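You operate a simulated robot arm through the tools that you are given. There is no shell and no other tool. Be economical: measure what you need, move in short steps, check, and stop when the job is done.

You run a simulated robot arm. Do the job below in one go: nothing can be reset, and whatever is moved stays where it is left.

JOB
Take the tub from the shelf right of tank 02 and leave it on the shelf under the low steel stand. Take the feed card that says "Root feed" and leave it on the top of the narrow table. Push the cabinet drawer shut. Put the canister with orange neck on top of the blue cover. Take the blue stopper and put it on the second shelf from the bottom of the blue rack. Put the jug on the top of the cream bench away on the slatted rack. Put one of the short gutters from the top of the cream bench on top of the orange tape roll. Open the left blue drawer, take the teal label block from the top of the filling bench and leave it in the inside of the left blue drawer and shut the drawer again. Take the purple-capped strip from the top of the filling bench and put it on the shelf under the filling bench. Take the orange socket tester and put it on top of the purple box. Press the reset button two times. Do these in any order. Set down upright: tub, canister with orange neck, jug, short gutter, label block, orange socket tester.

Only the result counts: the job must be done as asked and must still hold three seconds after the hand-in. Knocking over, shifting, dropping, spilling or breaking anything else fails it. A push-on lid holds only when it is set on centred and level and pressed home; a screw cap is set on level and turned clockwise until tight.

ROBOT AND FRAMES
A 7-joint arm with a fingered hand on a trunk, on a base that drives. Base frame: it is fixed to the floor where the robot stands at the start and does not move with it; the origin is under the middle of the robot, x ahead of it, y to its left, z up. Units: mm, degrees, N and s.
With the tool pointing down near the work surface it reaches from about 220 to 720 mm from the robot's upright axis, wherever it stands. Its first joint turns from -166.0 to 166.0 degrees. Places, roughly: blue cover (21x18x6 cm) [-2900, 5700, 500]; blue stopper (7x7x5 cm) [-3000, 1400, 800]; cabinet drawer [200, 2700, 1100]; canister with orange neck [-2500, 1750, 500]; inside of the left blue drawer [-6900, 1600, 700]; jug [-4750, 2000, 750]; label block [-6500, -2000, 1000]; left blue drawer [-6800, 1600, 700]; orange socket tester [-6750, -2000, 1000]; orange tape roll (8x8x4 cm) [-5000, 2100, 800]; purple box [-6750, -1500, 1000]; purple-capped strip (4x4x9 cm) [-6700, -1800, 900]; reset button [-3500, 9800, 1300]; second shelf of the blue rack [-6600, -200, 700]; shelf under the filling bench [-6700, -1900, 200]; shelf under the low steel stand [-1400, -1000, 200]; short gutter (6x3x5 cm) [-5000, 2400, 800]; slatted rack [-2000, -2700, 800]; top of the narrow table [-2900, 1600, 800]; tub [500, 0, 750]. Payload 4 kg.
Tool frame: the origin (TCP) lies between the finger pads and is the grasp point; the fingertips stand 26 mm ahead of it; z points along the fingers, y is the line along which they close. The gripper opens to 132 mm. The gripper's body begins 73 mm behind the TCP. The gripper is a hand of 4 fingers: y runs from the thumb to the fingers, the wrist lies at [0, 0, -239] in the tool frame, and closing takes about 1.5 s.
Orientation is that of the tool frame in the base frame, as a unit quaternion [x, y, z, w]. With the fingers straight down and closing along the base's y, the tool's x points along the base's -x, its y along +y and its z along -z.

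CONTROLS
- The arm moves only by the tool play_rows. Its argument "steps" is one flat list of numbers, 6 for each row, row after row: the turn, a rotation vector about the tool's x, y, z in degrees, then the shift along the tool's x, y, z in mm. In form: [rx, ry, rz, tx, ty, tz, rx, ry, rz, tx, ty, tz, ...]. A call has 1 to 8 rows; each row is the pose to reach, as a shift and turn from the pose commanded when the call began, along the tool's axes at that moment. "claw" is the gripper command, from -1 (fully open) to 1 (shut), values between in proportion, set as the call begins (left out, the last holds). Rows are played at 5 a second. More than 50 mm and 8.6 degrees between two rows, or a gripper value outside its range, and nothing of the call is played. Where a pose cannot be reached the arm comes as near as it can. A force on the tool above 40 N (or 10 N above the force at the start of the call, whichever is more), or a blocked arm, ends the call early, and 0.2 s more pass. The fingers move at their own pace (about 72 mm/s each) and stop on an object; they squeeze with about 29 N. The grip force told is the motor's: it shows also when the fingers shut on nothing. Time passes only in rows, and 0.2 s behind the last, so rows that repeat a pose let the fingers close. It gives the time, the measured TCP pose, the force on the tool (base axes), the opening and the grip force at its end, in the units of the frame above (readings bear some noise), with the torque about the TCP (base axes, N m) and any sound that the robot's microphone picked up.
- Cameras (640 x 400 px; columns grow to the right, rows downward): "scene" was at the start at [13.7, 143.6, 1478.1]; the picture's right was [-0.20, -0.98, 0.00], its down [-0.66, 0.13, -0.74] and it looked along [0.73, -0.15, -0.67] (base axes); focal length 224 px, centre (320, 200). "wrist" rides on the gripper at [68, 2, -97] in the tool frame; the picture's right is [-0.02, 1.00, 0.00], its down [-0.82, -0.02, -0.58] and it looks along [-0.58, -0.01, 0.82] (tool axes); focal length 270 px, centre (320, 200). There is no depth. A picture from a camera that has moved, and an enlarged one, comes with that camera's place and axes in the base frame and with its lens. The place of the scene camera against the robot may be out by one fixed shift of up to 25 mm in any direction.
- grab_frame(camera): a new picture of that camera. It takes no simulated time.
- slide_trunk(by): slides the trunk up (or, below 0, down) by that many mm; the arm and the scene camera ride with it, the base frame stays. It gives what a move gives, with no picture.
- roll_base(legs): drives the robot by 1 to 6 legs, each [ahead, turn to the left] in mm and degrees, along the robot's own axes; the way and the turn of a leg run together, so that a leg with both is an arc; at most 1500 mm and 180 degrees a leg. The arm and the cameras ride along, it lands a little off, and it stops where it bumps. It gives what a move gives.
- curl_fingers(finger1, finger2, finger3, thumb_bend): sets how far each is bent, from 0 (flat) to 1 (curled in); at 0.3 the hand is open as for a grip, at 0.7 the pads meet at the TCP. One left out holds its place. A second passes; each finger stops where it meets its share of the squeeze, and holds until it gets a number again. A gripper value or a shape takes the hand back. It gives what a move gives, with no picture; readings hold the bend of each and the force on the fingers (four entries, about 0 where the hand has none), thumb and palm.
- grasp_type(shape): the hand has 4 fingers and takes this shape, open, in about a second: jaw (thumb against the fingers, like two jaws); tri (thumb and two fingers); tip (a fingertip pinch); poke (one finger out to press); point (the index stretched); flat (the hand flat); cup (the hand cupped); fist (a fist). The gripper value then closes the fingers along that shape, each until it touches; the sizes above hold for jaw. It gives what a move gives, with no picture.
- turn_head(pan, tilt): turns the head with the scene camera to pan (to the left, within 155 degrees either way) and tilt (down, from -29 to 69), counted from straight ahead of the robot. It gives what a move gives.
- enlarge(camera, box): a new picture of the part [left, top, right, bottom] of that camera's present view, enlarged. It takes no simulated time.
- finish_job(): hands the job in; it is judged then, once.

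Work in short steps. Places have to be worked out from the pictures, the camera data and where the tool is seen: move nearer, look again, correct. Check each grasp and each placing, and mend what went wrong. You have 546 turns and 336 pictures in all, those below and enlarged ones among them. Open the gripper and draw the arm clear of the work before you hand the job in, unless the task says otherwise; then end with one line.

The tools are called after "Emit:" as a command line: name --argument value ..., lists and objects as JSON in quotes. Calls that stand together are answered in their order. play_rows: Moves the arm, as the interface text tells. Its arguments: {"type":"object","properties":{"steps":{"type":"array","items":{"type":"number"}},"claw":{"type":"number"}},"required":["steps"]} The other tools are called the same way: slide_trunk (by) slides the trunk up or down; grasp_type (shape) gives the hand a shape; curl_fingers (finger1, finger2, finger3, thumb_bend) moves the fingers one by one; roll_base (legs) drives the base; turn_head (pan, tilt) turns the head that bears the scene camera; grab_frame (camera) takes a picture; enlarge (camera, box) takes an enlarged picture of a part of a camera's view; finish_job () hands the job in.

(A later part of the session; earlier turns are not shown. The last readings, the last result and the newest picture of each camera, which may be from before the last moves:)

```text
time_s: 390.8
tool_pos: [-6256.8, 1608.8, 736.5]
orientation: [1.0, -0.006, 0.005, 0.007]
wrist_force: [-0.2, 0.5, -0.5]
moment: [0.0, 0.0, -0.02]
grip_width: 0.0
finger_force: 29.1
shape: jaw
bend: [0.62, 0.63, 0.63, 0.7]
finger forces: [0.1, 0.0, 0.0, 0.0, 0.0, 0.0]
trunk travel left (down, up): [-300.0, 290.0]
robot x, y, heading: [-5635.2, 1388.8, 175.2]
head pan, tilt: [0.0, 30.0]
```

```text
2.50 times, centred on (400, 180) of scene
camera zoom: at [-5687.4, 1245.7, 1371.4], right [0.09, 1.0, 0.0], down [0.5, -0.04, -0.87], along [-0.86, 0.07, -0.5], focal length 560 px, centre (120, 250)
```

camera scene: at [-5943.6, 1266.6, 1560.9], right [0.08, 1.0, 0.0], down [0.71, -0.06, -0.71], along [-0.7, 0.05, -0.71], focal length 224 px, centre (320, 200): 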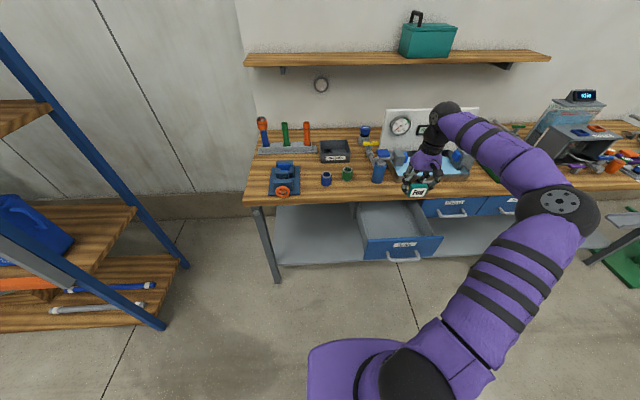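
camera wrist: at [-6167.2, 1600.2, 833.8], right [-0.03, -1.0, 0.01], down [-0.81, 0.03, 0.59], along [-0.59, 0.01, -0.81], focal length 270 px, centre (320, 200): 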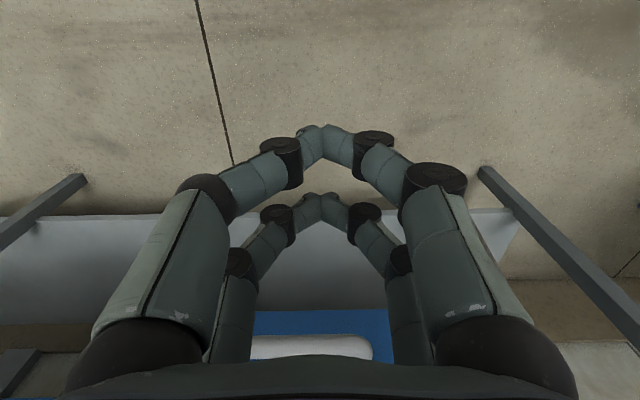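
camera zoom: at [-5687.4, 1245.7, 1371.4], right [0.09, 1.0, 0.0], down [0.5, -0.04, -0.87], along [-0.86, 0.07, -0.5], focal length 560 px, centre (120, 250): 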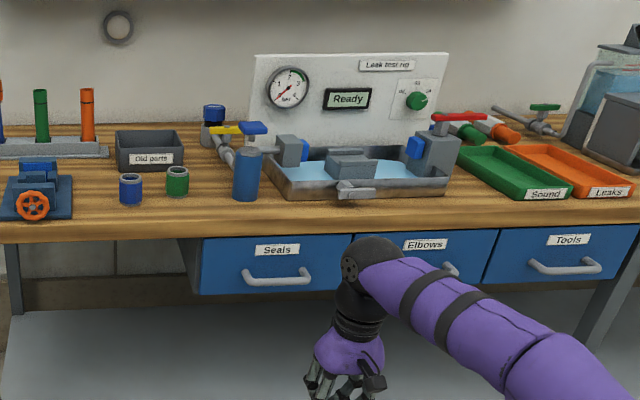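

The drawer is flush with the others. Next, the cream bench: I raise and retract the arm, then drive to its −x side.

Emit:
slide_trunk --by 280

Emit:
play_rows --steps '[0, 0, 0, 40, 0, -10, 0, 0, 0, 80, 0, -20, 0, 0, 0, 120, 0, -30, 0, 0, 0, 160, 0, -40, 0, 0, 0, 180, 0, -50]' --claw -0.3

Emit:
roll_base --legs '[[-50, 0], [0, -82], [850, 0], [0, -92]]'

Emit:
turn_head --pan 0 --tilt 35

Emit:
grab_frame --camera "scene"

```text
time_s: 393.7
tool_pos: [-6257.2, 1608.1, 1015.8]
orientation: [1.0, -0.007, 0.006, 0.007]
wrist_force: [-0.2, 0.4, -0.1]
moment: [-0.02, 0.0, -0.02]
grip_width: 0.0
finger_force: 28.4
shape: jaw
bend: [0.62, 0.63, 0.63, 0.7]
finger forces: [0.0, 0.1, 0.0, 0.0, 0.1, 0.0]
trunk travel left (down, up): [-580.0, 10.0]
robot x, y, heading: [-5634.3, 1386.6, 175.0]
head pan, tilt: [0.0, 30.0]
```

```text
time_s: 394.9
tool_pos: [-6076.9, 1605.9, 1068.6]
orientation: [1.0, -0.006, 0.004, 0.007]
wrist_force: [-0.9, 0.2, 0.8]
moment: [-0.01, -0.03, 0.03]
grip_width: 85.3
finger_force: 0.0
shape: jaw
bend: [0.7, 0.7, 0.7, 0.64]
finger forces: [0.1, 0.0, 0.1, 0.0, 0.0, 0.1]
trunk travel left (down, up): [-580.0, 10.0]
robot x, y, heading: [-5634.3, 1386.7, 174.9]
head pan, tilt: [0.0, 30.0]
```

```text
time_s: 408.0
tool_pos: [-5202.4, 2073.6, 1068.1]
orientation: [-0.074, 0.997, 0.006, -0.006]
wrist_force: [-0.3, 0.3, 0.4]
moment: [-0.05, 0.0, 0.0]
grip_width: 85.6
finger_force: 0.0
shape: jaw
bend: [0.7, 0.7, 0.7, 0.64]
finger forces: [0.0, 0.0, 0.0, 0.1, 0.1, 0.1]
trunk travel left (down, up): [-580.0, 10.0]
robot x, y, heading: [-5672.6, 2219.0, 4.1]
head pan, tilt: [0.0, 30.0]
```

```text
time_s: 408.7
tool_pos: [-5204.1, 2073.6, 1068.3]
orientation: [-0.074, 0.997, 0.007, -0.006]
wrist_force: [0.2, -1.0, 0.3]
moment: [-0.03, 0.03, -0.02]
grip_width: 85.5
finger_force: 0.0
shape: jaw
bend: [0.7, 0.7, 0.7, 0.64]
finger forces: [0.0, 0.0, 0.1, 0.0, 0.0, 0.0]
trunk travel left (down, up): [-580.0, 10.0]
robot x, y, heading: [-5673.6, 2216.4, 4.1]
head pan, tilt: [0.0, 35.0]
```

```text
157 pictures are left
camera scene: at [-5664.6, 2382.7, 1643.7], right [0.07, -1.0, 0.0], down [-0.57, -0.04, -0.82], along [0.82, 0.06, -0.57], focal length 224 px, centre (320, 200)
```

scene: 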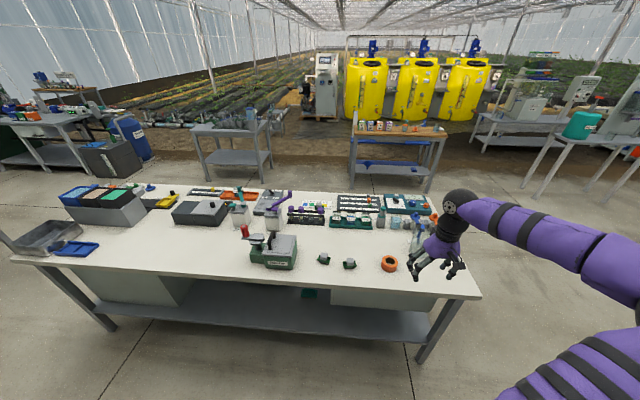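

Emit:
enlarge --camera "scene" --box '[230, 170, 480, 310]'

Emit:
grab_frame --camera "wrist"

```text
2.56 times, centred on (355, 240) of scene
camera zoom: at [-5664.6, 2382.7, 1643.7], right [0.07, -1.0, 0.0], down [-0.57, -0.04, -0.82], along [0.82, 0.06, -0.57], focal length 574 px, centre (230, 98)
```

zoom: 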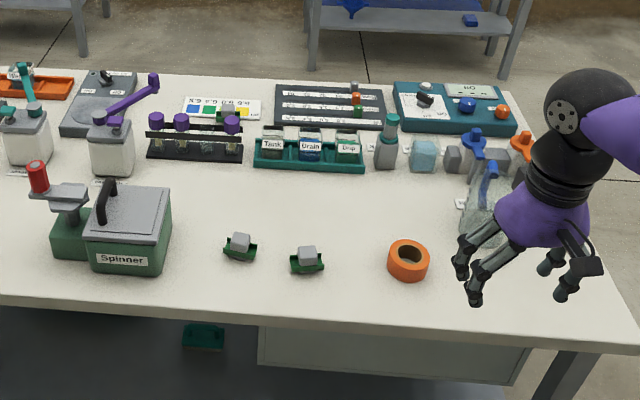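

```text
155 pictures are left
camera wrist: at [-5270.6, 2064.1, 1166.0], right [-0.12, 0.99, 0.01], down [0.82, 0.09, 0.57], along [0.56, 0.08, -0.82], focal length 270 px, centre (320, 200)
```

wrist: 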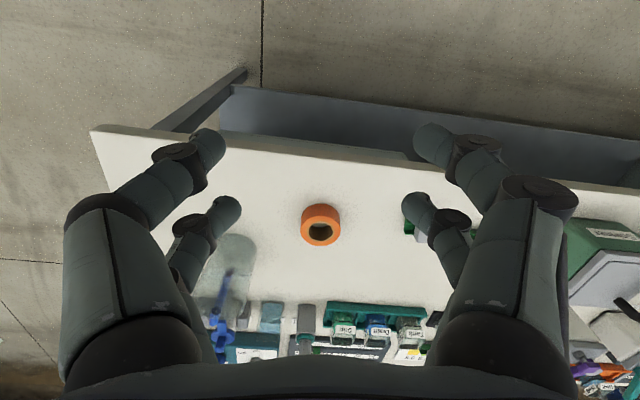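

Tape roll top centre ≈(−4968,2108,798); gutters at ≈(−4990,2291) and (−4974,2413). I roll 120 mm closer and move over the nearer gutter.

Emit:
roll_base --legs '[[120, 0]]'

Emit:
play_rows --steps '[0, 0, 0, -24, 32, 15, 0, 0, 0, -48, 64, 30, 0, 0, 0, -72, 96, 45, 0, 0, 0, -96, 127, 60, 0, 0, 0, -120, 160, 75, 0, 0, 0, -144, 190, 90, 0, 0, 0, -144, 190, 90]'

Emit:
grab_frame --camera "wrist"

Emit:
enlarge --camera "scene" --box '[230, 170, 480, 310]'

```text
time_s: 409.9
tool_pos: [-5080.4, 2083.2, 1068.4]
orientation: [-0.073, 0.997, 0.006, -0.006]
wrist_force: [0.7, 0.8, 0.1]
moment: [-0.01, -0.02, 0.02]
grip_width: 85.2
finger_force: 0.1
shape: jaw
bend: [0.7, 0.7, 0.7, 0.64]
finger forces: [0.0, 0.0, 0.0, 0.0, 0.1, 0.1]
trunk travel left (down, up): [-580.0, 10.0]
robot x, y, heading: [-5555.4, 2226.9, 4.3]
head pan, tilt: [0.0, 35.0]
```

```text
time_s: 411.5
tool_pos: [-4964.7, 2294.0, 979.3]
orientation: [-0.073, 0.997, 0.006, -0.005]
wrist_force: [-0.2, -0.5, -0.4]
moment: [0.02, 0.0, 0.01]
grip_width: 85.5
finger_force: 0.1
shape: jaw
bend: [0.7, 0.7, 0.7, 0.64]
finger forces: [0.1, 0.0, 0.1, 0.1, 0.0, 0.0]
trunk travel left (down, up): [-580.0, 10.0]
robot x, y, heading: [-5553.5, 2229.6, 4.2]
head pan, tilt: [0.0, 35.0]
```

```text
154 pictures are left
camera wrist: at [-5032.7, 2283.9, 1077.1], right [-0.12, 0.99, 0.01], down [0.82, 0.09, 0.57], along [0.56, 0.08, -0.82], focal length 270 px, centre (320, 200)
```

wrist: 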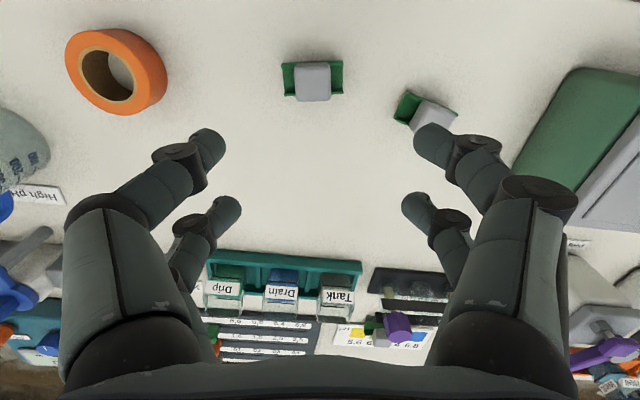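

```text
2.56 times, centred on (355, 240) of scene
camera zoom: at [-5543.7, 2391.9, 1643.7], right [0.07, -1.0, 0.0], down [-0.57, -0.04, -0.82], along [0.82, 0.06, -0.57], focal length 574 px, centre (230, 98)
```

zoom: 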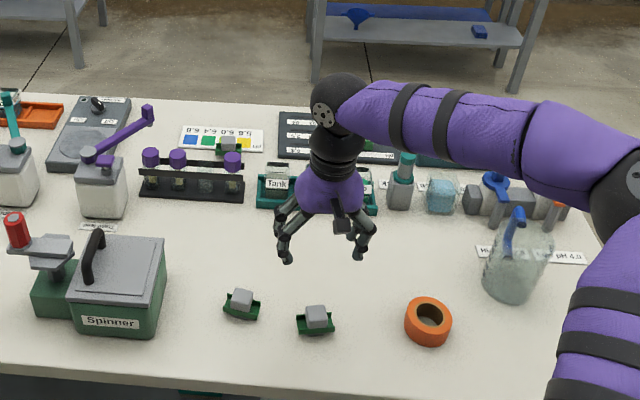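

Gutter 2's grey grip is at (−4978,2287), aligned with the fingers. I centre the near pair on it and descend.

Emit:
play_rows --steps '[0, 0, 0, -6, -5, 40, 0, 0, 0, -6, -5, 80, 0, 0, 0, -6, -5, 120, 0, 0, 0, -6, -5, 150, 0, 0, 0, -6, -5, 150]' --claw 0.0

Emit:
grab_frame --camera "wrist"

```text
time_s: 412.7
tool_pos: [-4961.3, 2291.6, 827.9]
orientation: [-0.073, 0.997, 0.006, -0.006]
wrist_force: [-0.5, 0.6, -0.1]
moment: [0.05, 0.03, 0.02]
grip_width: 67.0
finger_force: 0.0
shape: jaw
bend: [0.73, 0.73, 0.73, 0.7]
finger forces: [0.1, 0.0, 0.0, 0.0, 0.0, 0.0]
trunk travel left (down, up): [-580.0, 10.0]
robot x, y, heading: [-5552.9, 2230.0, 3.8]
head pan, tilt: [0.0, 35.0]
```

```text
152 pictures are left
camera wrist: at [-5027.8, 2281.5, 925.2], right [-0.12, 0.99, 0.01], down [0.82, 0.09, 0.57], along [0.56, 0.08, -0.82], focal length 270 px, centre (320, 200)
```

wrist: 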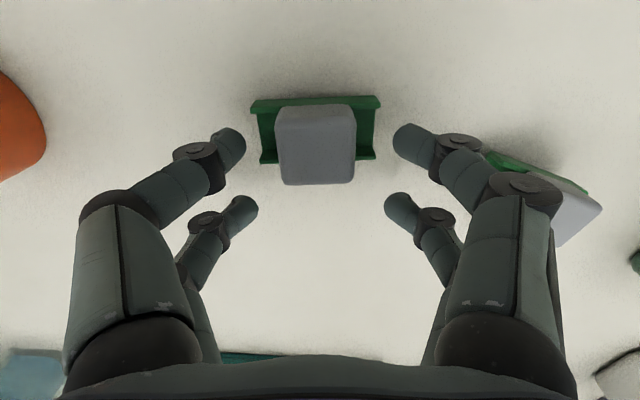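

Grip top at z≈818. I descend 20 mm and close on the grey block.

Emit:
play_rows --steps '[0, 0, 0, 0, -2, 10, 0, 0, 0, 0, -2, 20, 0, 0, 0, 0, -2, 20]'

Emit:
play_rows --steps '[0, 0, 0, 0, 0, 0, 0, 0, 0, 0, 0, 0, 0, 0, 0, 0, 0, 0, 0, 0, 0, 0, 0, 0, 0, 0, 0, 0, 0, 0]' --claw 1

Emit:
play_rows --steps '[0, 0, 0, 0, 0, -15, 0, 0, 0, 0, 0, -40, 0, 0, 0, 0, 0, -40]'

Emit:
grab_frame --camera "wrist"

```text
time_s: 413.5
tool_pos: [-4961.0, 2289.0, 809.0]
orientation: [-0.073, 0.997, 0.007, -0.005]
wrist_force: [-0.1, 0.0, 0.1]
moment: [0.01, 0.01, -0.01]
grip_width: 66.7
finger_force: 0.0
shape: jaw
bend: [0.73, 0.73, 0.73, 0.7]
finger forces: [0.1, 0.0, 0.1, 0.0, 0.1, 0.1]
trunk travel left (down, up): [-580.0, 10.0]
robot x, y, heading: [-5551.0, 2226.8, 4.2]
head pan, tilt: [0.0, 35.0]
```

```text
time_s: 414.7
tool_pos: [-4962.2, 2289.5, 808.5]
orientation: [-0.074, 0.997, 0.007, -0.006]
wrist_force: [0.1, 0.4, 0.1]
moment: [-0.03, -0.02, -0.04]
grip_width: 29.2
finger_force: 29.2
shape: jaw
bend: [0.73, 0.62, 0.63, 0.71]
finger forces: [26.5, 0.0, 0.0, 0.0, 24.5, 0.0]
trunk travel left (down, up): [-580.0, 10.0]
robot x, y, heading: [-5554.6, 2232.3, 4.4]
head pan, tilt: [0.0, 35.0]
```

```text
time_s: 415.5
tool_pos: [-4963.2, 2286.0, 850.2]
orientation: [-0.073, 0.997, 0.006, -0.006]
wrist_force: [-0.6, -0.2, -1.0]
moment: [0.0, -0.02, -0.03]
grip_width: 29.3
finger_force: 29.2
shape: jaw
bend: [0.73, 0.62, 0.63, 0.71]
finger forces: [26.6, 0.0, 0.1, 0.0, 24.6, 0.1]
trunk travel left (down, up): [-580.0, 10.0]
robot x, y, heading: [-5553.9, 2226.5, 4.3]
head pan, tilt: [0.0, 35.0]
```

```text
151 pictures are left
camera wrist: at [-5030.6, 2276.1, 947.9], right [-0.12, 0.99, 0.01], down [0.82, 0.09, 0.57], along [0.56, 0.08, -0.82], focal length 270 px, centre (320, 200)
```

wrist: 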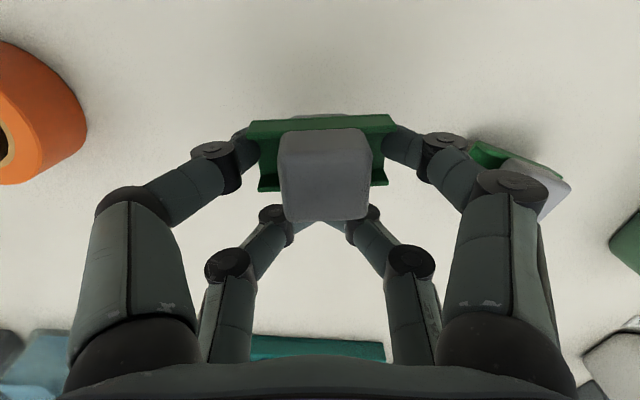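

Gutter lifted, held by its ends. I raise it and move over the tape roll, then look.

Emit:
play_rows --steps '[0, 0, 0, 0, 0, -45, 0, 0, 0, 3, -45, -60, 0, 0, 0, 5, -90, -60, 0, 0, 0, 8, -135, -60, 0, 0, 0, 11, -175, -60, 0, 0, 0, 11, -175, -60]'

Emit:
grab_frame --camera "wrist"

Emit:
enlarge --camera "scene" --box '[310, 180, 470, 320]'

```text
time_s: 416.9
tool_pos: [-4948.7, 2111.5, 904.0]
orientation: [-0.073, 0.997, 0.006, -0.005]
wrist_force: [-0.6, -0.2, -0.7]
moment: [0.0, -0.02, 0.03]
grip_width: 29.3
finger_force: 29.4
shape: jaw
bend: [0.73, 0.62, 0.63, 0.71]
finger forces: [26.5, 0.0, 0.0, 0.0, 24.6, 0.1]
trunk travel left (down, up): [-580.0, 10.0]
robot x, y, heading: [-5551.8, 2230.3, 4.3]
head pan, tilt: [0.0, 35.0]
```

```text
150 pictures are left
camera wrist: at [-5015.7, 2100.9, 1001.2], right [-0.12, 0.99, 0.01], down [0.82, 0.09, 0.57], along [0.56, 0.08, -0.82], focal length 270 px, centre (320, 200)
```

wrist: 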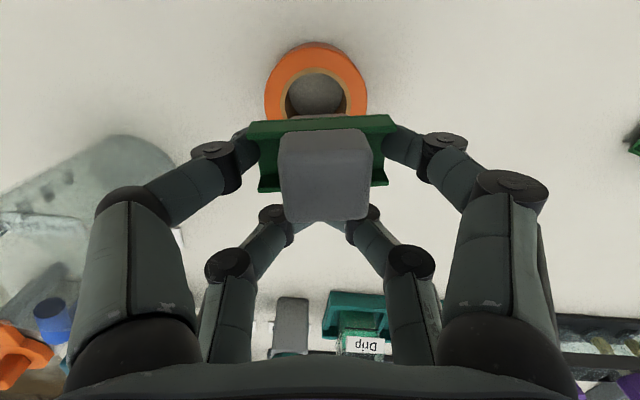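

```text
2.86 times, centred on (390, 250) of scene
camera zoom: at [-5543.9, 2391.2, 1643.7], right [0.07, -1.0, 0.0], down [-0.57, -0.04, -0.82], along [0.82, 0.06, -0.57], focal length 640 px, centre (120, 57)
```

zoom: 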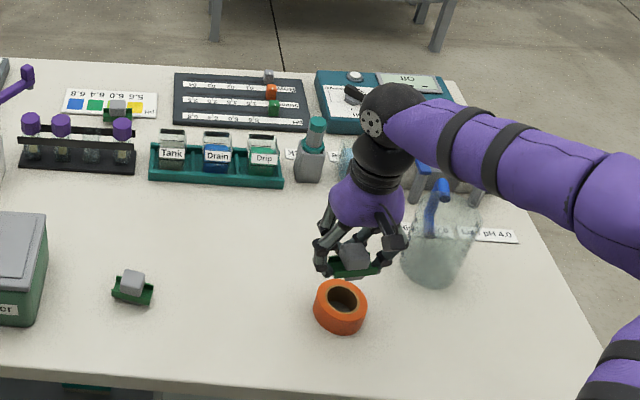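

The gutter is over the roll within ~4 mm. I fine-shift and lower to contact.

Emit:
play_rows --steps '[0, 0, 0, 4, -2, 25, 0, 0, 0, 4, -2, 45, 0, 0, 0, 4, -2, 55, 0, 0, 0, 4, -2, 62, 0, 0, 0, 4, -2, 69, 0, 0, 0, 4, -2, 76, 0, 0, 0, 4, -2, 83]'

Emit:
grab_frame --camera "wrist"

Emit:
enlarge --camera "scene" --box '[350, 200, 450, 290]'

```text
time_s: 418.2
tool_pos: [-4947.8, 2113.4, 842.3]
orientation: [-0.074, 0.997, 0.006, 0.002]
wrist_force: [-2.8, 0.3, 20.4]
moment: [0.07, -0.24, -0.02]
grip_width: 29.9
finger_force: 29.1
shape: jaw
bend: [0.73, 0.63, 0.65, 0.71]
finger forces: [27.1, 0.1, 0.0, 0.0, 24.8, 0.1]
trunk travel left (down, up): [-580.0, 10.0]
robot x, y, heading: [-5553.7, 2232.4, 4.3]
head pan, tilt: [0.0, 35.0]
stopped in row 6: the force on the tool passed its limit at 46 N (the readings are from after the stop); the commanded pose is now the measured one
```

```text
148 pictures are left
camera wrist: at [-5017.1, 2103.1, 939.6], right [-0.12, 0.99, 0.01], down [0.81, 0.09, 0.58], along [0.57, 0.08, -0.81], focal length 270 px, centre (320, 200)
```

wrist: 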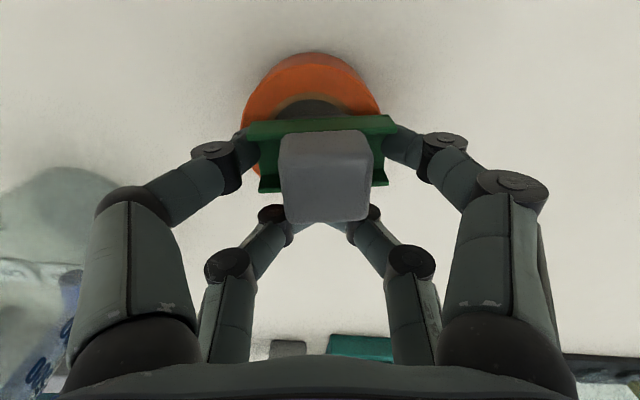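

```text
4.44 times, centred on (400, 245) of scene
camera zoom: at [-5546.1, 2391.9, 1643.9], right [0.07, -1.0, 0.0], down [-0.57, -0.04, -0.82], along [0.82, 0.06, -0.57], focal length 996 px, centre (-36, 0)
```

zoom: 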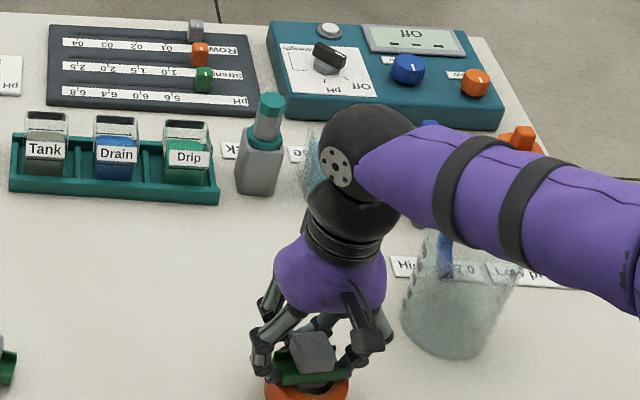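

Contact on the roll, about 10 mm off centre. I lift slightly, recentre, and lower again.

Emit:
play_rows --steps '[0, 0, 0, 0, 0, -8, 0, 0, 0, 9, -5, -8, 0, 0, 0, 9, -5, -4, 0, 0, 0, 9, -5, 0, 0, 0, 0, 9, -5, 2]'

Emit:
grab_frame --camera "wrist"

```text
time_s: 419.4
tool_pos: [-4956.4, 2107.4, 842.7]
orientation: [-0.074, 0.997, 0.006, 0.002]
wrist_force: [-2.5, -1.9, 36.6]
moment: [0.07, -0.5, 0.05]
grip_width: 29.7
finger_force: 29.3
shape: jaw
bend: [0.73, 0.63, 0.65, 0.71]
finger forces: [26.8, 0.0, 0.0, 0.0, 24.8, 0.0]
trunk travel left (down, up): [-580.0, 10.0]
robot x, y, heading: [-5551.5, 2232.5, 4.3]
head pan, tilt: [0.0, 35.0]
```

```text
146 pictures are left
camera wrist: at [-5025.8, 2097.2, 939.4], right [-0.12, 0.99, 0.01], down [0.81, 0.09, 0.58], along [0.58, 0.08, -0.81], focal length 270 px, centre (320, 200)
```

wrist: 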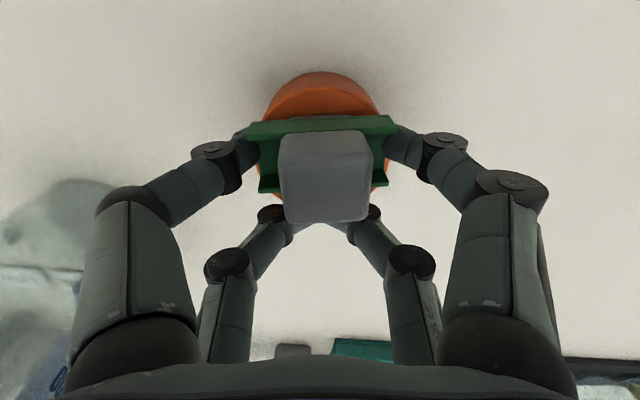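

Centred. I ease off and release.

Emit:
play_rows --steps '[0, 0, 0, 0, 0, -2, 0, 0, 0, 0, 0, -2]'

Emit:
play_rows --steps '[0, 0, 0, 0, 0, 0, 0, 0, 0, 0, 0, 0, 0, 0, 0, 0, 0, 0, 0, 0, 0, 0, 0, -10, 0, 0, 0, 0, 0, -40, 0, 0, 0, 0, 0, -80, 0, 0, 0, 0, 0, -120]' --claw -0.15

Emit:
grab_frame --camera "wrist"

Emit:
enlarge --camera "scene" --box '[310, 190, 480, 310]'

```text
time_s: 420.1
tool_pos: [-4956.9, 2107.0, 843.0]
orientation: [-0.073, 0.997, 0.005, 0.001]
wrist_force: [1.8, -3.3, 38.7]
moment: [0.02, -0.63, -0.07]
grip_width: 29.9
finger_force: 28.7
shape: jaw
bend: [0.73, 0.63, 0.65, 0.71]
finger forces: [26.6, 0.1, 0.1, 0.0, 24.9, 0.0]
trunk travel left (down, up): [-580.0, 10.0]
robot x, y, heading: [-5552.1, 2229.8, 4.1]
head pan, tilt: [0.0, 35.0]
```

```text
time_s: 421.6
tool_pos: [-4956.4, 2104.7, 959.4]
orientation: [-0.074, 0.997, 0.007, -0.003]
wrist_force: [0.0, -0.4, -0.5]
moment: [0.01, 0.0, -0.01]
grip_width: 75.5
finger_force: 0.1
shape: jaw
bend: [0.72, 0.72, 0.72, 0.7]
finger forces: [0.1, 0.0, 0.0, 0.0, 0.0, 0.0]
trunk travel left (down, up): [-580.0, 10.0]
robot x, y, heading: [-5553.2, 2228.9, 4.5]
head pan, tilt: [0.0, 35.0]
```

```text
145 pictures are left
camera wrist: at [-5024.7, 2093.9, 1055.7], right [-0.12, 0.99, 0.01], down [0.81, 0.09, 0.57], along [0.57, 0.08, -0.82], focal length 270 px, centre (320, 200)
```

wrist: 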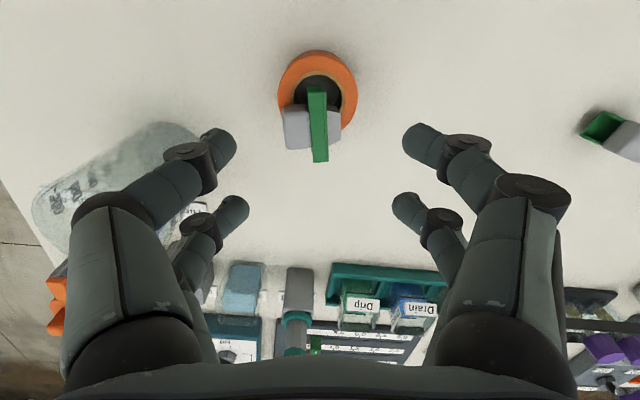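

```text
3.33 times, centred on (395, 250) of scene
camera zoom: at [-5544.2, 2391.6, 1643.7], right [0.07, -1.0, 0.0], down [-0.57, -0.04, -0.82], along [0.82, 0.06, -0.57], focal length 747 px, centre (70, 33)
```

zoom: 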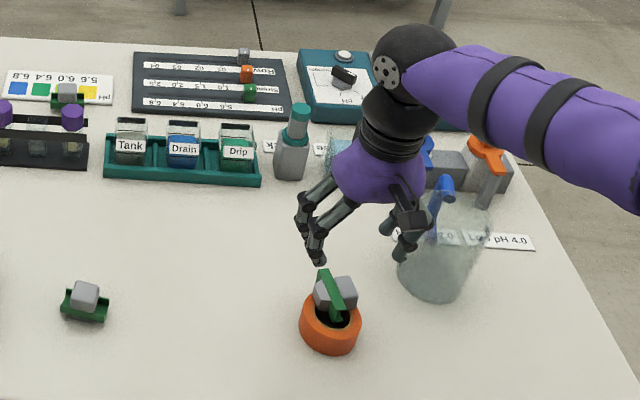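

The gutter turned when released. I look closely at its pose.

Emit:
enlarge --camera "wrist" --box '[260, 30, 380, 180]'

Emit:
enlarge --camera "scene" --box '[375, 250, 425, 300]'

Emit:
enlarge --camera "scene" --box '[310, 250, 350, 290]'

```text
2.67 times, centred on (320, 105) of wrist
camera zoom: at [-5024.7, 2093.9, 1055.7], right [-0.12, 0.99, 0.01], down [0.81, 0.09, 0.57], along [0.57, 0.08, -0.82], focal length 721 px, centre (320, 453)
```

zoom: 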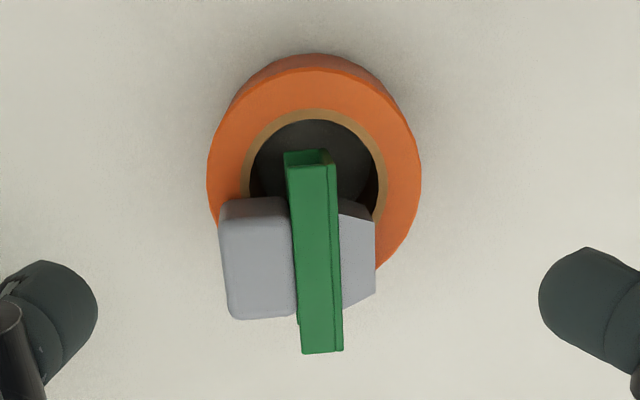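

```text
8.00 times, centred on (400, 275) of scene
camera zoom: at [-5544.2, 2391.6, 1643.7], right [0.07, -1.0, 0.0], down [-0.57, -0.04, -0.82], along [0.82, 0.06, -0.57], focal length 1793 px, centre (-320, -400)
```

zoom: 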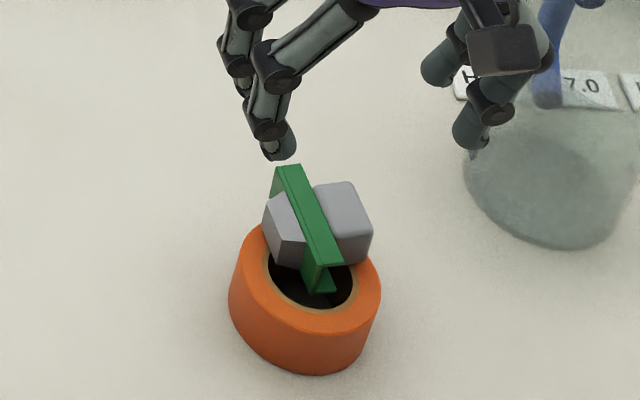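

```text
10.00 times, centred on (330, 270) of scene
camera zoom: at [-5544.2, 2391.6, 1643.7], right [0.07, -1.0, 0.0], down [-0.57, -0.04, -0.82], along [0.82, 0.06, -0.57], focal length 2241 px, centre (220, -500)
```

zoom: 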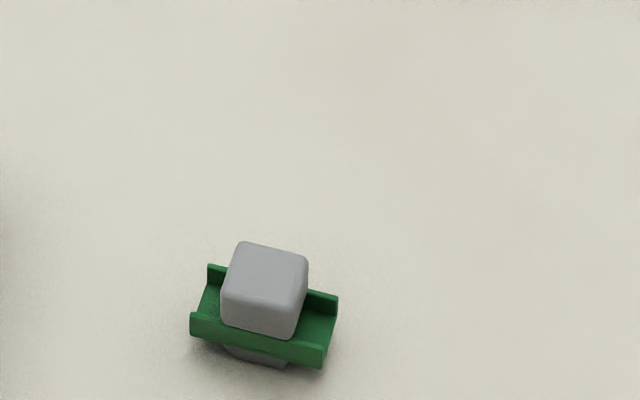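

The gutter has a foot under it and fell on its side: channel along x, cube grip facing −y. Plan: grip the cube by its ends with the closing axis along x, lift, yaw it 90°, then tilt the hand forward so it becomes upright. First I rotate the tool +90°.

Emit:
play_rows --steps '[0, 0, 8, 0, 0, 0, 0, 0, 16, 0, 0, 0, 0, 0, 24, 0, 0, 0, 0, 0, 32, 0, 0, 0, 0, 0, 40, 0, 0, 0, 0, 0, 48, 0, 0, 0, 0, 0, 56, 0, 0, 0, 0, 0, 64, 0, 0, 0]'

Emit:
play_rows --steps '[0, 0, 8, 0, 0, 0, 0, 0, 16, 0, 0, 0, 0, 0, 18, 0, 0, 0, 0, 0, 18, 0, 0, 0]'

Emit:
grab_frame --camera "wrist"

```text
time_s: 423.4
tool_pos: [-4956.4, 2103.8, 958.4]
orientation: [0.467, 0.884, 0.004, -0.005]
wrist_force: [-0.4, -0.1, -0.6]
moment: [0.02, -0.04, 0.0]
grip_width: 75.7
finger_force: 0.0
shape: jaw
bend: [0.72, 0.72, 0.72, 0.7]
finger forces: [0.0, 0.0, 0.0, 0.1, 0.0, 0.0]
trunk travel left (down, up): [-580.0, 10.0]
robot x, y, heading: [-5553.7, 2229.0, 4.1]
head pan, tilt: [0.0, 35.0]
```

```text
time_s: 424.4
tool_pos: [-4957.0, 2103.9, 959.5]
orientation: [0.6, 0.8, 0.004, -0.005]
wrist_force: [0.1, 0.5, 1.3]
moment: [-0.04, 0.01, -0.01]
grip_width: 75.8
finger_force: 0.1
shape: jaw
bend: [0.72, 0.72, 0.72, 0.7]
finger forces: [0.0, 0.1, 0.0, 0.1, 0.0, 0.0]
trunk travel left (down, up): [-580.0, 10.0]
robot x, y, heading: [-5549.5, 2229.1, 4.5]
head pan, tilt: [0.0, 35.0]
```

```text
140 pictures are left
camera wrist: at [-4974.1, 2169.3, 1057.6], right [0.97, 0.26, 0.0], down [0.21, -0.8, 0.57], along [0.15, -0.55, -0.82], focal length 270 px, centre (320, 200)
```

wrist: 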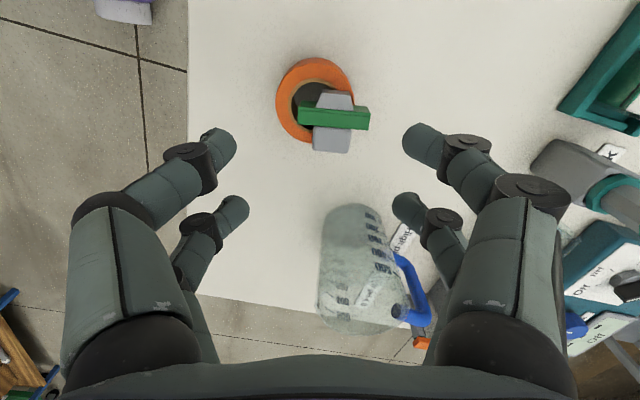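

Aligned with the channel. Cube end faces centred at (−4942,2086), top ≈833. I move the near pair over it with a narrow opening and descend.

Emit:
play_rows --steps '[0, 0, 0, -14, 3, 15, 0, 0, 0, -28, 6.5, 40, 0, 0, 0, -41, 10, 65, 0, 0, 0, -41, 10, 80, 0, 0, 0, -41, 10, 80]' --claw 0.15

Emit:
grab_frame --camera "wrist"

Emit:
enlarge --camera "scene" --box '[350, 210, 450, 300]'

```text
time_s: 425.6
tool_pos: [-4934.8, 2067.9, 880.4]
orientation: [0.599, 0.801, 0.004, -0.005]
wrist_force: [0.5, 0.6, 0.0]
moment: [-0.05, 0.02, 0.0]
grip_width: 56.8
finger_force: 0.1
shape: jaw
bend: [0.73, 0.73, 0.73, 0.7]
finger forces: [0.0, 0.0, 0.0, 0.0, 0.1, 0.1]
trunk travel left (down, up): [-580.0, 10.0]
robot x, y, heading: [-5552.3, 2230.8, 4.4]
head pan, tilt: [0.0, 35.0]
```

```text
139 pictures are left
camera wrist: at [-4952.6, 2132.8, 978.0], right [0.97, 0.26, 0.0], down [0.21, -0.79, 0.57], along [0.15, -0.55, -0.82], focal length 270 px, centre (320, 200)
```

wrist: 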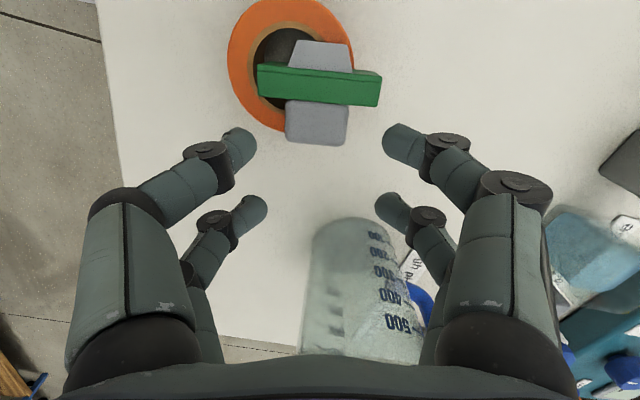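

```text
4.44 times, centred on (400, 255) of scene
camera zoom: at [-5544.0, 2391.5, 1643.7], right [0.07, -1.0, 0.0], down [-0.57, -0.04, -0.82], along [0.82, 0.06, -0.57], focal length 996 px, centre (-36, -44)
```

zoom: 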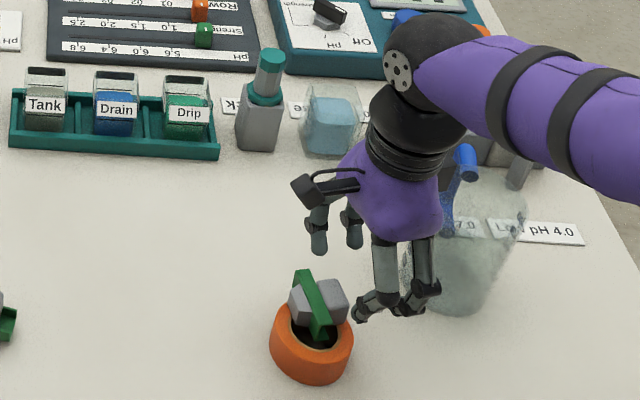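

Emit:
play_rows --steps '[0, 0, 0, -2, 0, 20, 0, 0, 0, -2, 0, 38, 0, 0, 0, -2, 0, 46, 0, 0, 0, -2, 0, 46]' --claw 0.25

Emit:
grab_frame --camera "wrist"

```text
time_s: 426.6
tool_pos: [-4933.2, 2067.0, 841.3]
orientation: [0.599, 0.8, 0.005, -0.001]
wrist_force: [-3.7, 1.3, 25.2]
moment: [0.26, 1.19, -0.06]
grip_width: 52.9
finger_force: 0.1
shape: jaw
bend: [0.73, 0.73, 0.73, 0.7]
finger forces: [0.1, 0.1, 0.0, 0.1, 25.7, 0.1]
trunk travel left (down, up): [-580.0, 10.0]
robot x, y, heading: [-5555.2, 2226.8, 4.4]
head pan, tilt: [0.0, 35.0]
stopped in row 4: the force on the tool passed its limit at 42 N (the readings are from after the stop); the commanded pose is now the measured one
```

```text
137 pictures are left
camera wrist: at [-4951.9, 2132.2, 938.4], right [0.97, 0.26, 0.01], down [0.21, -0.79, 0.57], along [0.15, -0.55, -0.82], focal length 270 px, centre (320, 200)
```

wrist: 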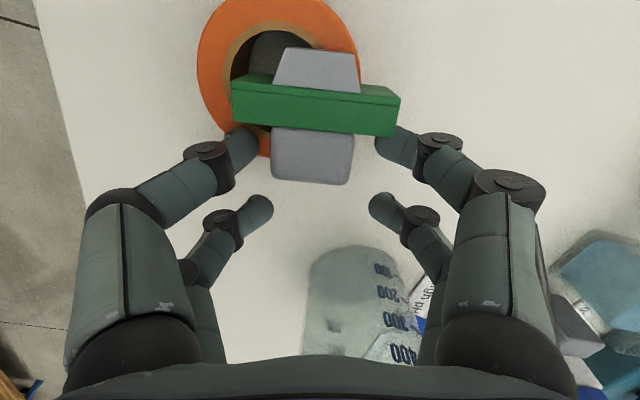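

The thumb tip touched the roll. I rise 4 mm and close on the cube.

Emit:
play_rows --steps '[0, 0, 0, 0, 0, -5, 0, 0, 0, 0, 0, -5]'

Emit:
play_rows --steps '[0, 0, 0, 0, 0, 0, 0, 0, 0, 0, 0, 0, 0, 0, 0, 0, 0, 0, 0, 0, 0, 0, 0, 0, 0, 0, 0, 0, 0, 0]' --claw 1

Emit:
play_rows --steps '[0, 0, 0, 0, 0, -20, 0, 0, 0, 0, 0, -60, 0, 0, 0, 0, 0, -100, 0, 0, 0, 0, 0, -100]'

Emit:
grab_frame --camera "wrist"

```text
time_s: 427.2
tool_pos: [-4933.3, 2066.1, 842.8]
orientation: [0.6, 0.8, 0.004, -0.002]
wrist_force: [-0.4, 0.4, 4.2]
moment: [0.05, 0.15, -0.03]
grip_width: 50.7
finger_force: 0.1
shape: jaw
bend: [0.73, 0.73, 0.73, 0.7]
finger forces: [0.1, 0.0, 0.1, 0.0, 4.1, 0.0]
trunk travel left (down, up): [-580.0, 10.0]
robot x, y, heading: [-5555.4, 2231.5, 4.2]
head pan, tilt: [0.0, 35.0]
```

```text
time_s: 428.4
tool_pos: [-4933.2, 2067.1, 843.1]
orientation: [0.599, 0.8, 0.004, -0.003]
wrist_force: [-0.1, -0.7, -0.9]
moment: [-0.01, -0.01, 0.02]
grip_width: 20.3
finger_force: 28.7
shape: jaw
bend: [0.71, 0.61, 0.61, 0.7]
finger forces: [25.2, 0.0, 0.0, 0.0, 25.2, 0.1]
trunk travel left (down, up): [-580.0, 10.0]
robot x, y, heading: [-5553.9, 2230.1, 4.0]
head pan, tilt: [0.0, 35.0]
```

```text
time_s: 429.4
tool_pos: [-4934.4, 2065.6, 940.6]
orientation: [0.599, 0.801, 0.004, -0.003]
wrist_force: [-0.5, 0.3, 0.1]
moment: [-0.03, -0.03, 0.02]
grip_width: 19.9
finger_force: 29.4
shape: jaw
bend: [0.71, 0.61, 0.61, 0.7]
finger forces: [25.2, 0.0, 0.0, 0.0, 25.3, 0.1]
trunk travel left (down, up): [-580.0, 10.0]
robot x, y, heading: [-5550.8, 2226.6, 4.4]
head pan, tilt: [0.0, 35.0]
```

```text
136 pictures are left
camera wrist: at [-4951.6, 2130.2, 1037.6], right [0.97, 0.26, 0.0], down [0.21, -0.79, 0.57], along [0.15, -0.55, -0.82], focal length 270 px, centre (320, 200)
```

wrist: 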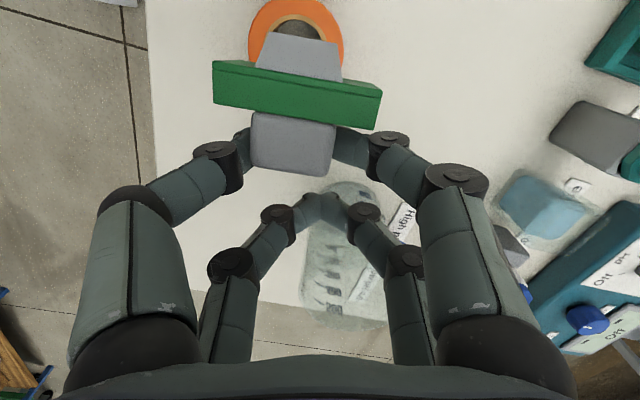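

Held by the cube. I back the base 100 mm, then yaw the tool back −82°.

Emit:
roll_base --legs '[[-110, 0]]'

Emit:
play_rows --steps '[0, 0, -8, 0, 0, -5, 0, 0, -16, 0, 0, -10, 0, 0, -24, 0, 0, -15, 0, 0, -32, 0, 0, -20, 0, 0, -40, 0, 0, -25, 0, 0, -48, 0, 0, -30, 0, 0, -56, 0, 0, -35, 0, 0, -64, 0, 0, -40]'

Emit:
play_rows --steps '[0, 0, -8, 0, 0, 0, 0, 0, -13, 0, 0, 0, 0, -8, -13, 0, 0, 0, 0, -16, -13, 0, 0, 0, 0, -24, -13, 0, 0, 0, 0, -32, -13, 0, 0, 0]'

Emit:
grab_frame --camera "wrist"

```text
time_s: 430.6
tool_pos: [-5044.0, 2057.5, 940.0]
orientation: [0.599, 0.801, 0.004, -0.002]
wrist_force: [0.0, -1.0, -0.3]
moment: [-0.01, 0.03, -0.02]
grip_width: 20.3
finger_force: 28.6
shape: jaw
bend: [0.71, 0.61, 0.61, 0.7]
finger forces: [25.1, 0.0, 0.0, 0.1, 25.3, 0.0]
trunk travel left (down, up): [-580.0, 10.0]
robot x, y, heading: [-5662.1, 2217.8, 4.1]
head pan, tilt: [0.0, 35.0]
```

```text
time_s: 432.4
tool_pos: [-5044.6, 2057.8, 979.1]
orientation: [0.083, 0.997, 0.006, -0.001]
wrist_force: [-0.8, 0.1, 0.0]
moment: [0.03, -0.03, -0.01]
grip_width: 20.0
finger_force: 28.6
shape: jaw
bend: [0.71, 0.61, 0.61, 0.7]
finger forces: [25.2, 0.0, 0.0, 0.0, 25.4, 0.0]
trunk travel left (down, up): [-580.0, 10.0]
robot x, y, heading: [-5661.7, 2219.2, 3.9]
head pan, tilt: [0.0, 35.0]
```

```text
time_s: 433.8
tool_pos: [-5044.2, 2057.0, 980.3]
orientation: [-0.03, 0.961, -0.018, 0.275]
wrist_force: [-0.3, -0.3, 0.4]
moment: [0.05, -0.02, -0.03]
grip_width: 20.0
finger_force: 28.8
shape: jaw
bend: [0.71, 0.61, 0.61, 0.7]
finger forces: [25.1, 0.0, 0.0, 0.1, 25.2, 0.1]
trunk travel left (down, up): [-580.0, 10.0]
robot x, y, heading: [-5667.3, 2223.0, 4.1]
head pan, tilt: [0.0, 35.0]
```

```text
135 pictures are left
camera wrist: at [-5154.5, 2055.5, 1026.3], right [-0.03, 1.0, -0.04], down [0.39, 0.04, 0.92], along [0.92, 0.01, -0.39], focal length 270 px, centre (320, 200)
```

wrist: 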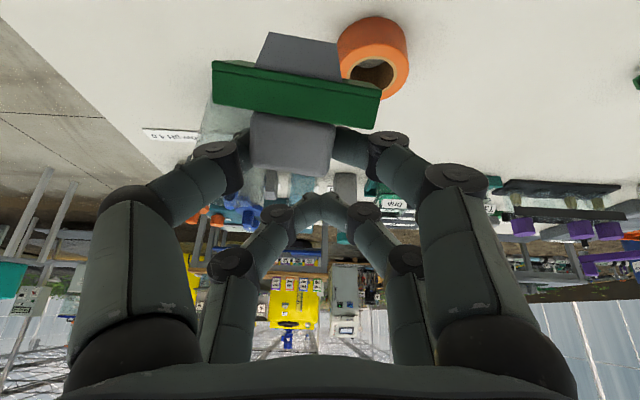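

Emit:
play_rows --steps '[0, -8, 0, 0, 0, 0, 0, -16, 0, 0, 0, 0, 0, -24, 0, 0, 0, 0, 0, -32, 0, 0, 0, 0, 0, -40, 0, 0, 0, 0, 0, -48, 0, 0, 0, 0, 0, -55, 0, 0, 0, 0, 0, -55, 0, 0, 0, 0]'

Emit:
grab_frame --camera "wrist"

Emit:
enlarge --camera "scene" --box '[350, 200, 470, 310]'

```text
time_s: 435.6
tool_pos: [-5042.3, 2055.3, 992.5]
orientation: [-0.035, 0.831, -0.007, 0.555]
wrist_force: [-0.7, -0.1, -0.5]
moment: [0.02, -0.04, 0.03]
grip_width: 20.1
finger_force: 29.1
shape: jaw
bend: [0.71, 0.61, 0.61, 0.7]
finger forces: [25.2, 0.1, 0.0, 0.0, 25.2, 0.1]
out of reach, approached as far as the arm can: row 5, 6, 7, 8
trunk travel left (down, up): [-580.0, 10.0]
robot x, y, heading: [-5663.0, 2223.7, 3.9]
head pan, tilt: [0.0, 35.0]
```

```text
134 pictures are left
camera wrist: at [-5158.4, 2049.7, 966.6], right [-0.04, 1.0, -0.03], down [-0.22, 0.02, 0.98], along [0.97, 0.04, 0.22], focal length 270 px, centre (320, 200)
```

wrist: 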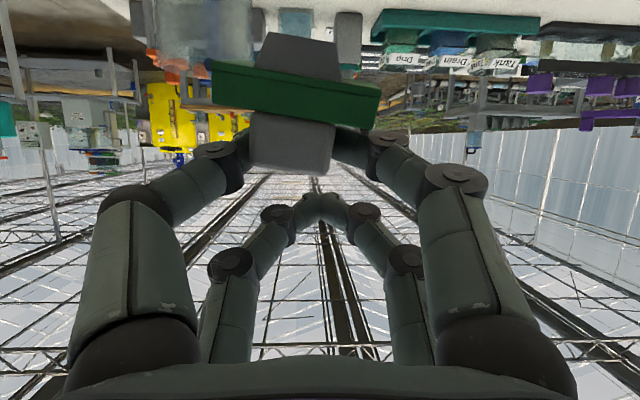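

```text
3.64 times, centred on (410, 255) of scene
camera zoom: at [-5655.4, 2383.3, 1643.7], right [0.07, -1.0, 0.0], down [-0.57, -0.04, -0.82], along [0.82, 0.06, -0.57], focal length 815 px, centre (-7, 0)
```

zoom: 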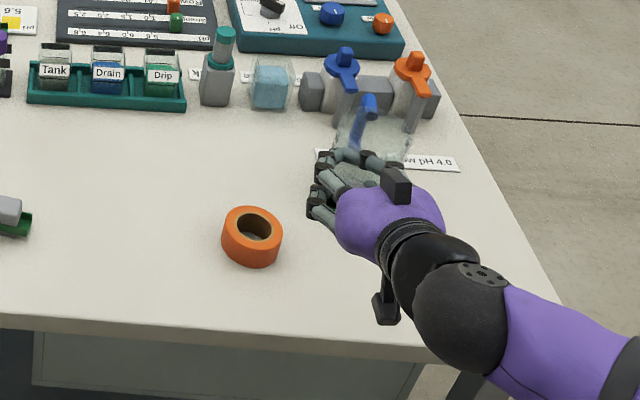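

Tilt reached 67°. I move forward and sideways toward the roll while completing the tilt.

Emit:
play_rows --steps '[0, -4, 0, -7, 12, 16, 0, -8, 0, -14, 24, 32, 0, -12, 0, -21, 36, 48, 0, -16, 0, -27, 48, 64, 0, -20, 0, -27, 48, 64, 0, -20, 0, -27, 48, 64]'

Emit:
grab_frame --camera "wrist"

Emit:
enlarge --camera "scene" --box '[340, 190, 460, 300]'

```text
time_s: 437.0
tool_pos: [-4984.8, 2087.7, 1071.8]
orientation: [-0.039, 0.789, 0.0, 0.614]
wrist_force: [0.7, -0.3, -1.0]
moment: [0.01, -0.02, -0.03]
grip_width: 20.0
finger_force: 29.1
shape: jaw
bend: [0.71, 0.61, 0.61, 0.7]
finger forces: [25.3, 0.0, 0.1, 0.1, 25.4, 0.0]
out of reach, approached as far as the arm can: row 1, 2, 3, 4, 5, 6
trunk travel left (down, up): [-580.0, 10.0]
robot x, y, heading: [-5664.4, 2222.4, 4.3]
head pan, tilt: [0.0, 35.0]
```

```text
132 pictures are left
camera wrist: at [-5095.2, 2080.8, 1029.9], right [-0.05, 1.0, -0.02], down [-0.36, 0.0, 0.93], along [0.93, 0.06, 0.36], focal length 270 px, centre (320, 200)
```

wrist: 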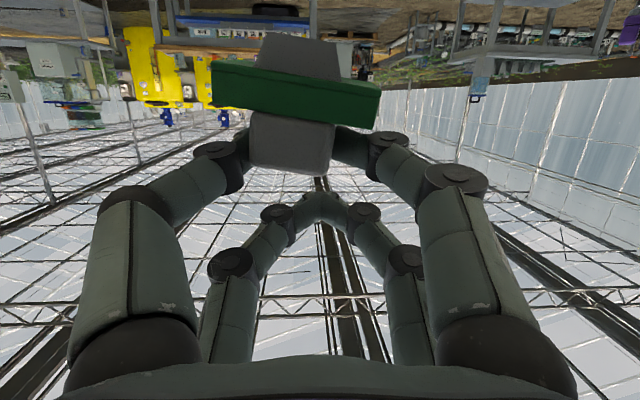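

```text
3.64 times, centred on (400, 245) of scene
camera zoom: at [-5655.3, 2383.4, 1643.7], right [0.07, -1.0, 0.0], down [-0.57, -0.04, -0.82], along [0.82, 0.06, -0.57], focal length 815 px, centre (29, 36)
```

zoom: 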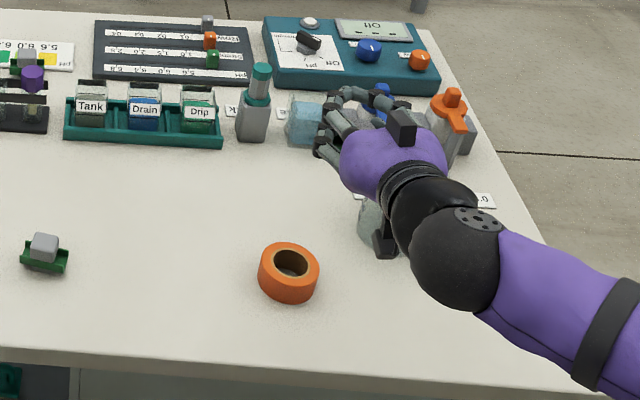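

Tilt is now 76°. I lower the trunk 150 mm and complete the tilt.

Emit:
slide_trunk --by -150

Emit:
play_rows --steps '[0, -4, 0, 0, 0, 0, 0, -8, 0, 0, 0, 0, 0, -12, 0, 0, 0, 0, 0, -14, 0, 0, 0, 0, 0, -14, 0, 0, 0, 0]'

Emit:
grab_frame --camera "wrist"

Emit:
enlarge --camera "scene" --box '[340, 170, 460, 280]'

```text
time_s: 438.7
tool_pos: [-4985.1, 2088.6, 921.2]
orientation: [-0.038, 0.789, -0.002, 0.613]
wrist_force: [-0.2, 0.4, 0.2]
moment: [0.0, -0.01, 0.0]
grip_width: 20.1
finger_force: 29.5
shape: jaw
bend: [0.71, 0.61, 0.61, 0.7]
finger forces: [25.3, 0.1, 0.0, 0.1, 25.3, 0.1]
trunk travel left (down, up): [-430.0, 160.0]
robot x, y, heading: [-5668.4, 2220.5, 4.3]
head pan, tilt: [0.0, 35.0]
```

```text
time_s: 439.9
tool_pos: [-4983.3, 2087.6, 923.3]
orientation: [-0.038, 0.788, -0.001, 0.614]
wrist_force: [0.2, 1.1, -0.4]
moment: [0.02, -0.02, -0.02]
grip_width: 20.1
finger_force: 29.2
shape: jaw
bend: [0.71, 0.61, 0.61, 0.7]
finger forces: [25.3, 0.0, 0.0, 0.0, 25.3, 0.1]
out of reach, approached as far as the arm can: row 1, 2, 3, 4, 5
trunk travel left (down, up): [-430.0, 160.0]
robot x, y, heading: [-5664.9, 2223.7, 4.5]
head pan, tilt: [0.0, 35.0]
```

```text
130 pictures are left
camera wrist: at [-5095.4, 2080.6, 879.9], right [-0.05, 1.0, -0.02], down [-0.36, 0.0, 0.93], along [0.93, 0.06, 0.36], focal length 270 px, centre (320, 200)
```

wrist: 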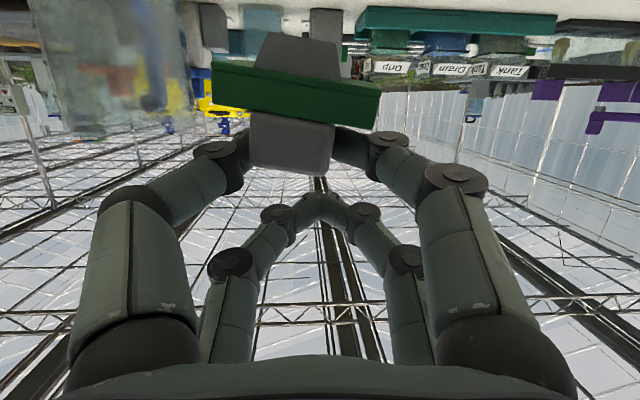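

```text
3.64 times, centred on (400, 225) of scene
camera zoom: at [-5655.4, 2383.3, 1493.7], right [0.07, -1.0, 0.0], down [-0.57, -0.04, -0.82], along [0.82, 0.06, -0.57], focal length 815 px, centre (29, 109)
```

zoom: 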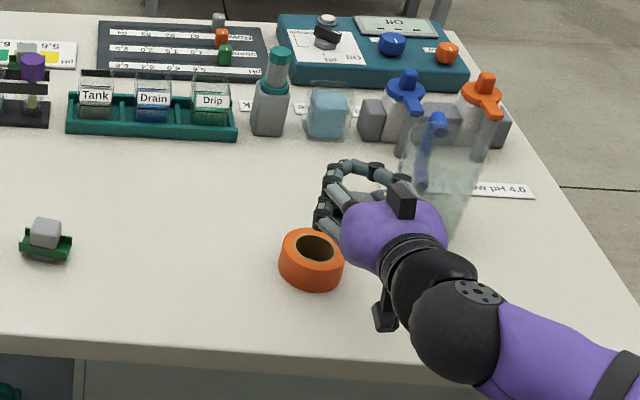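

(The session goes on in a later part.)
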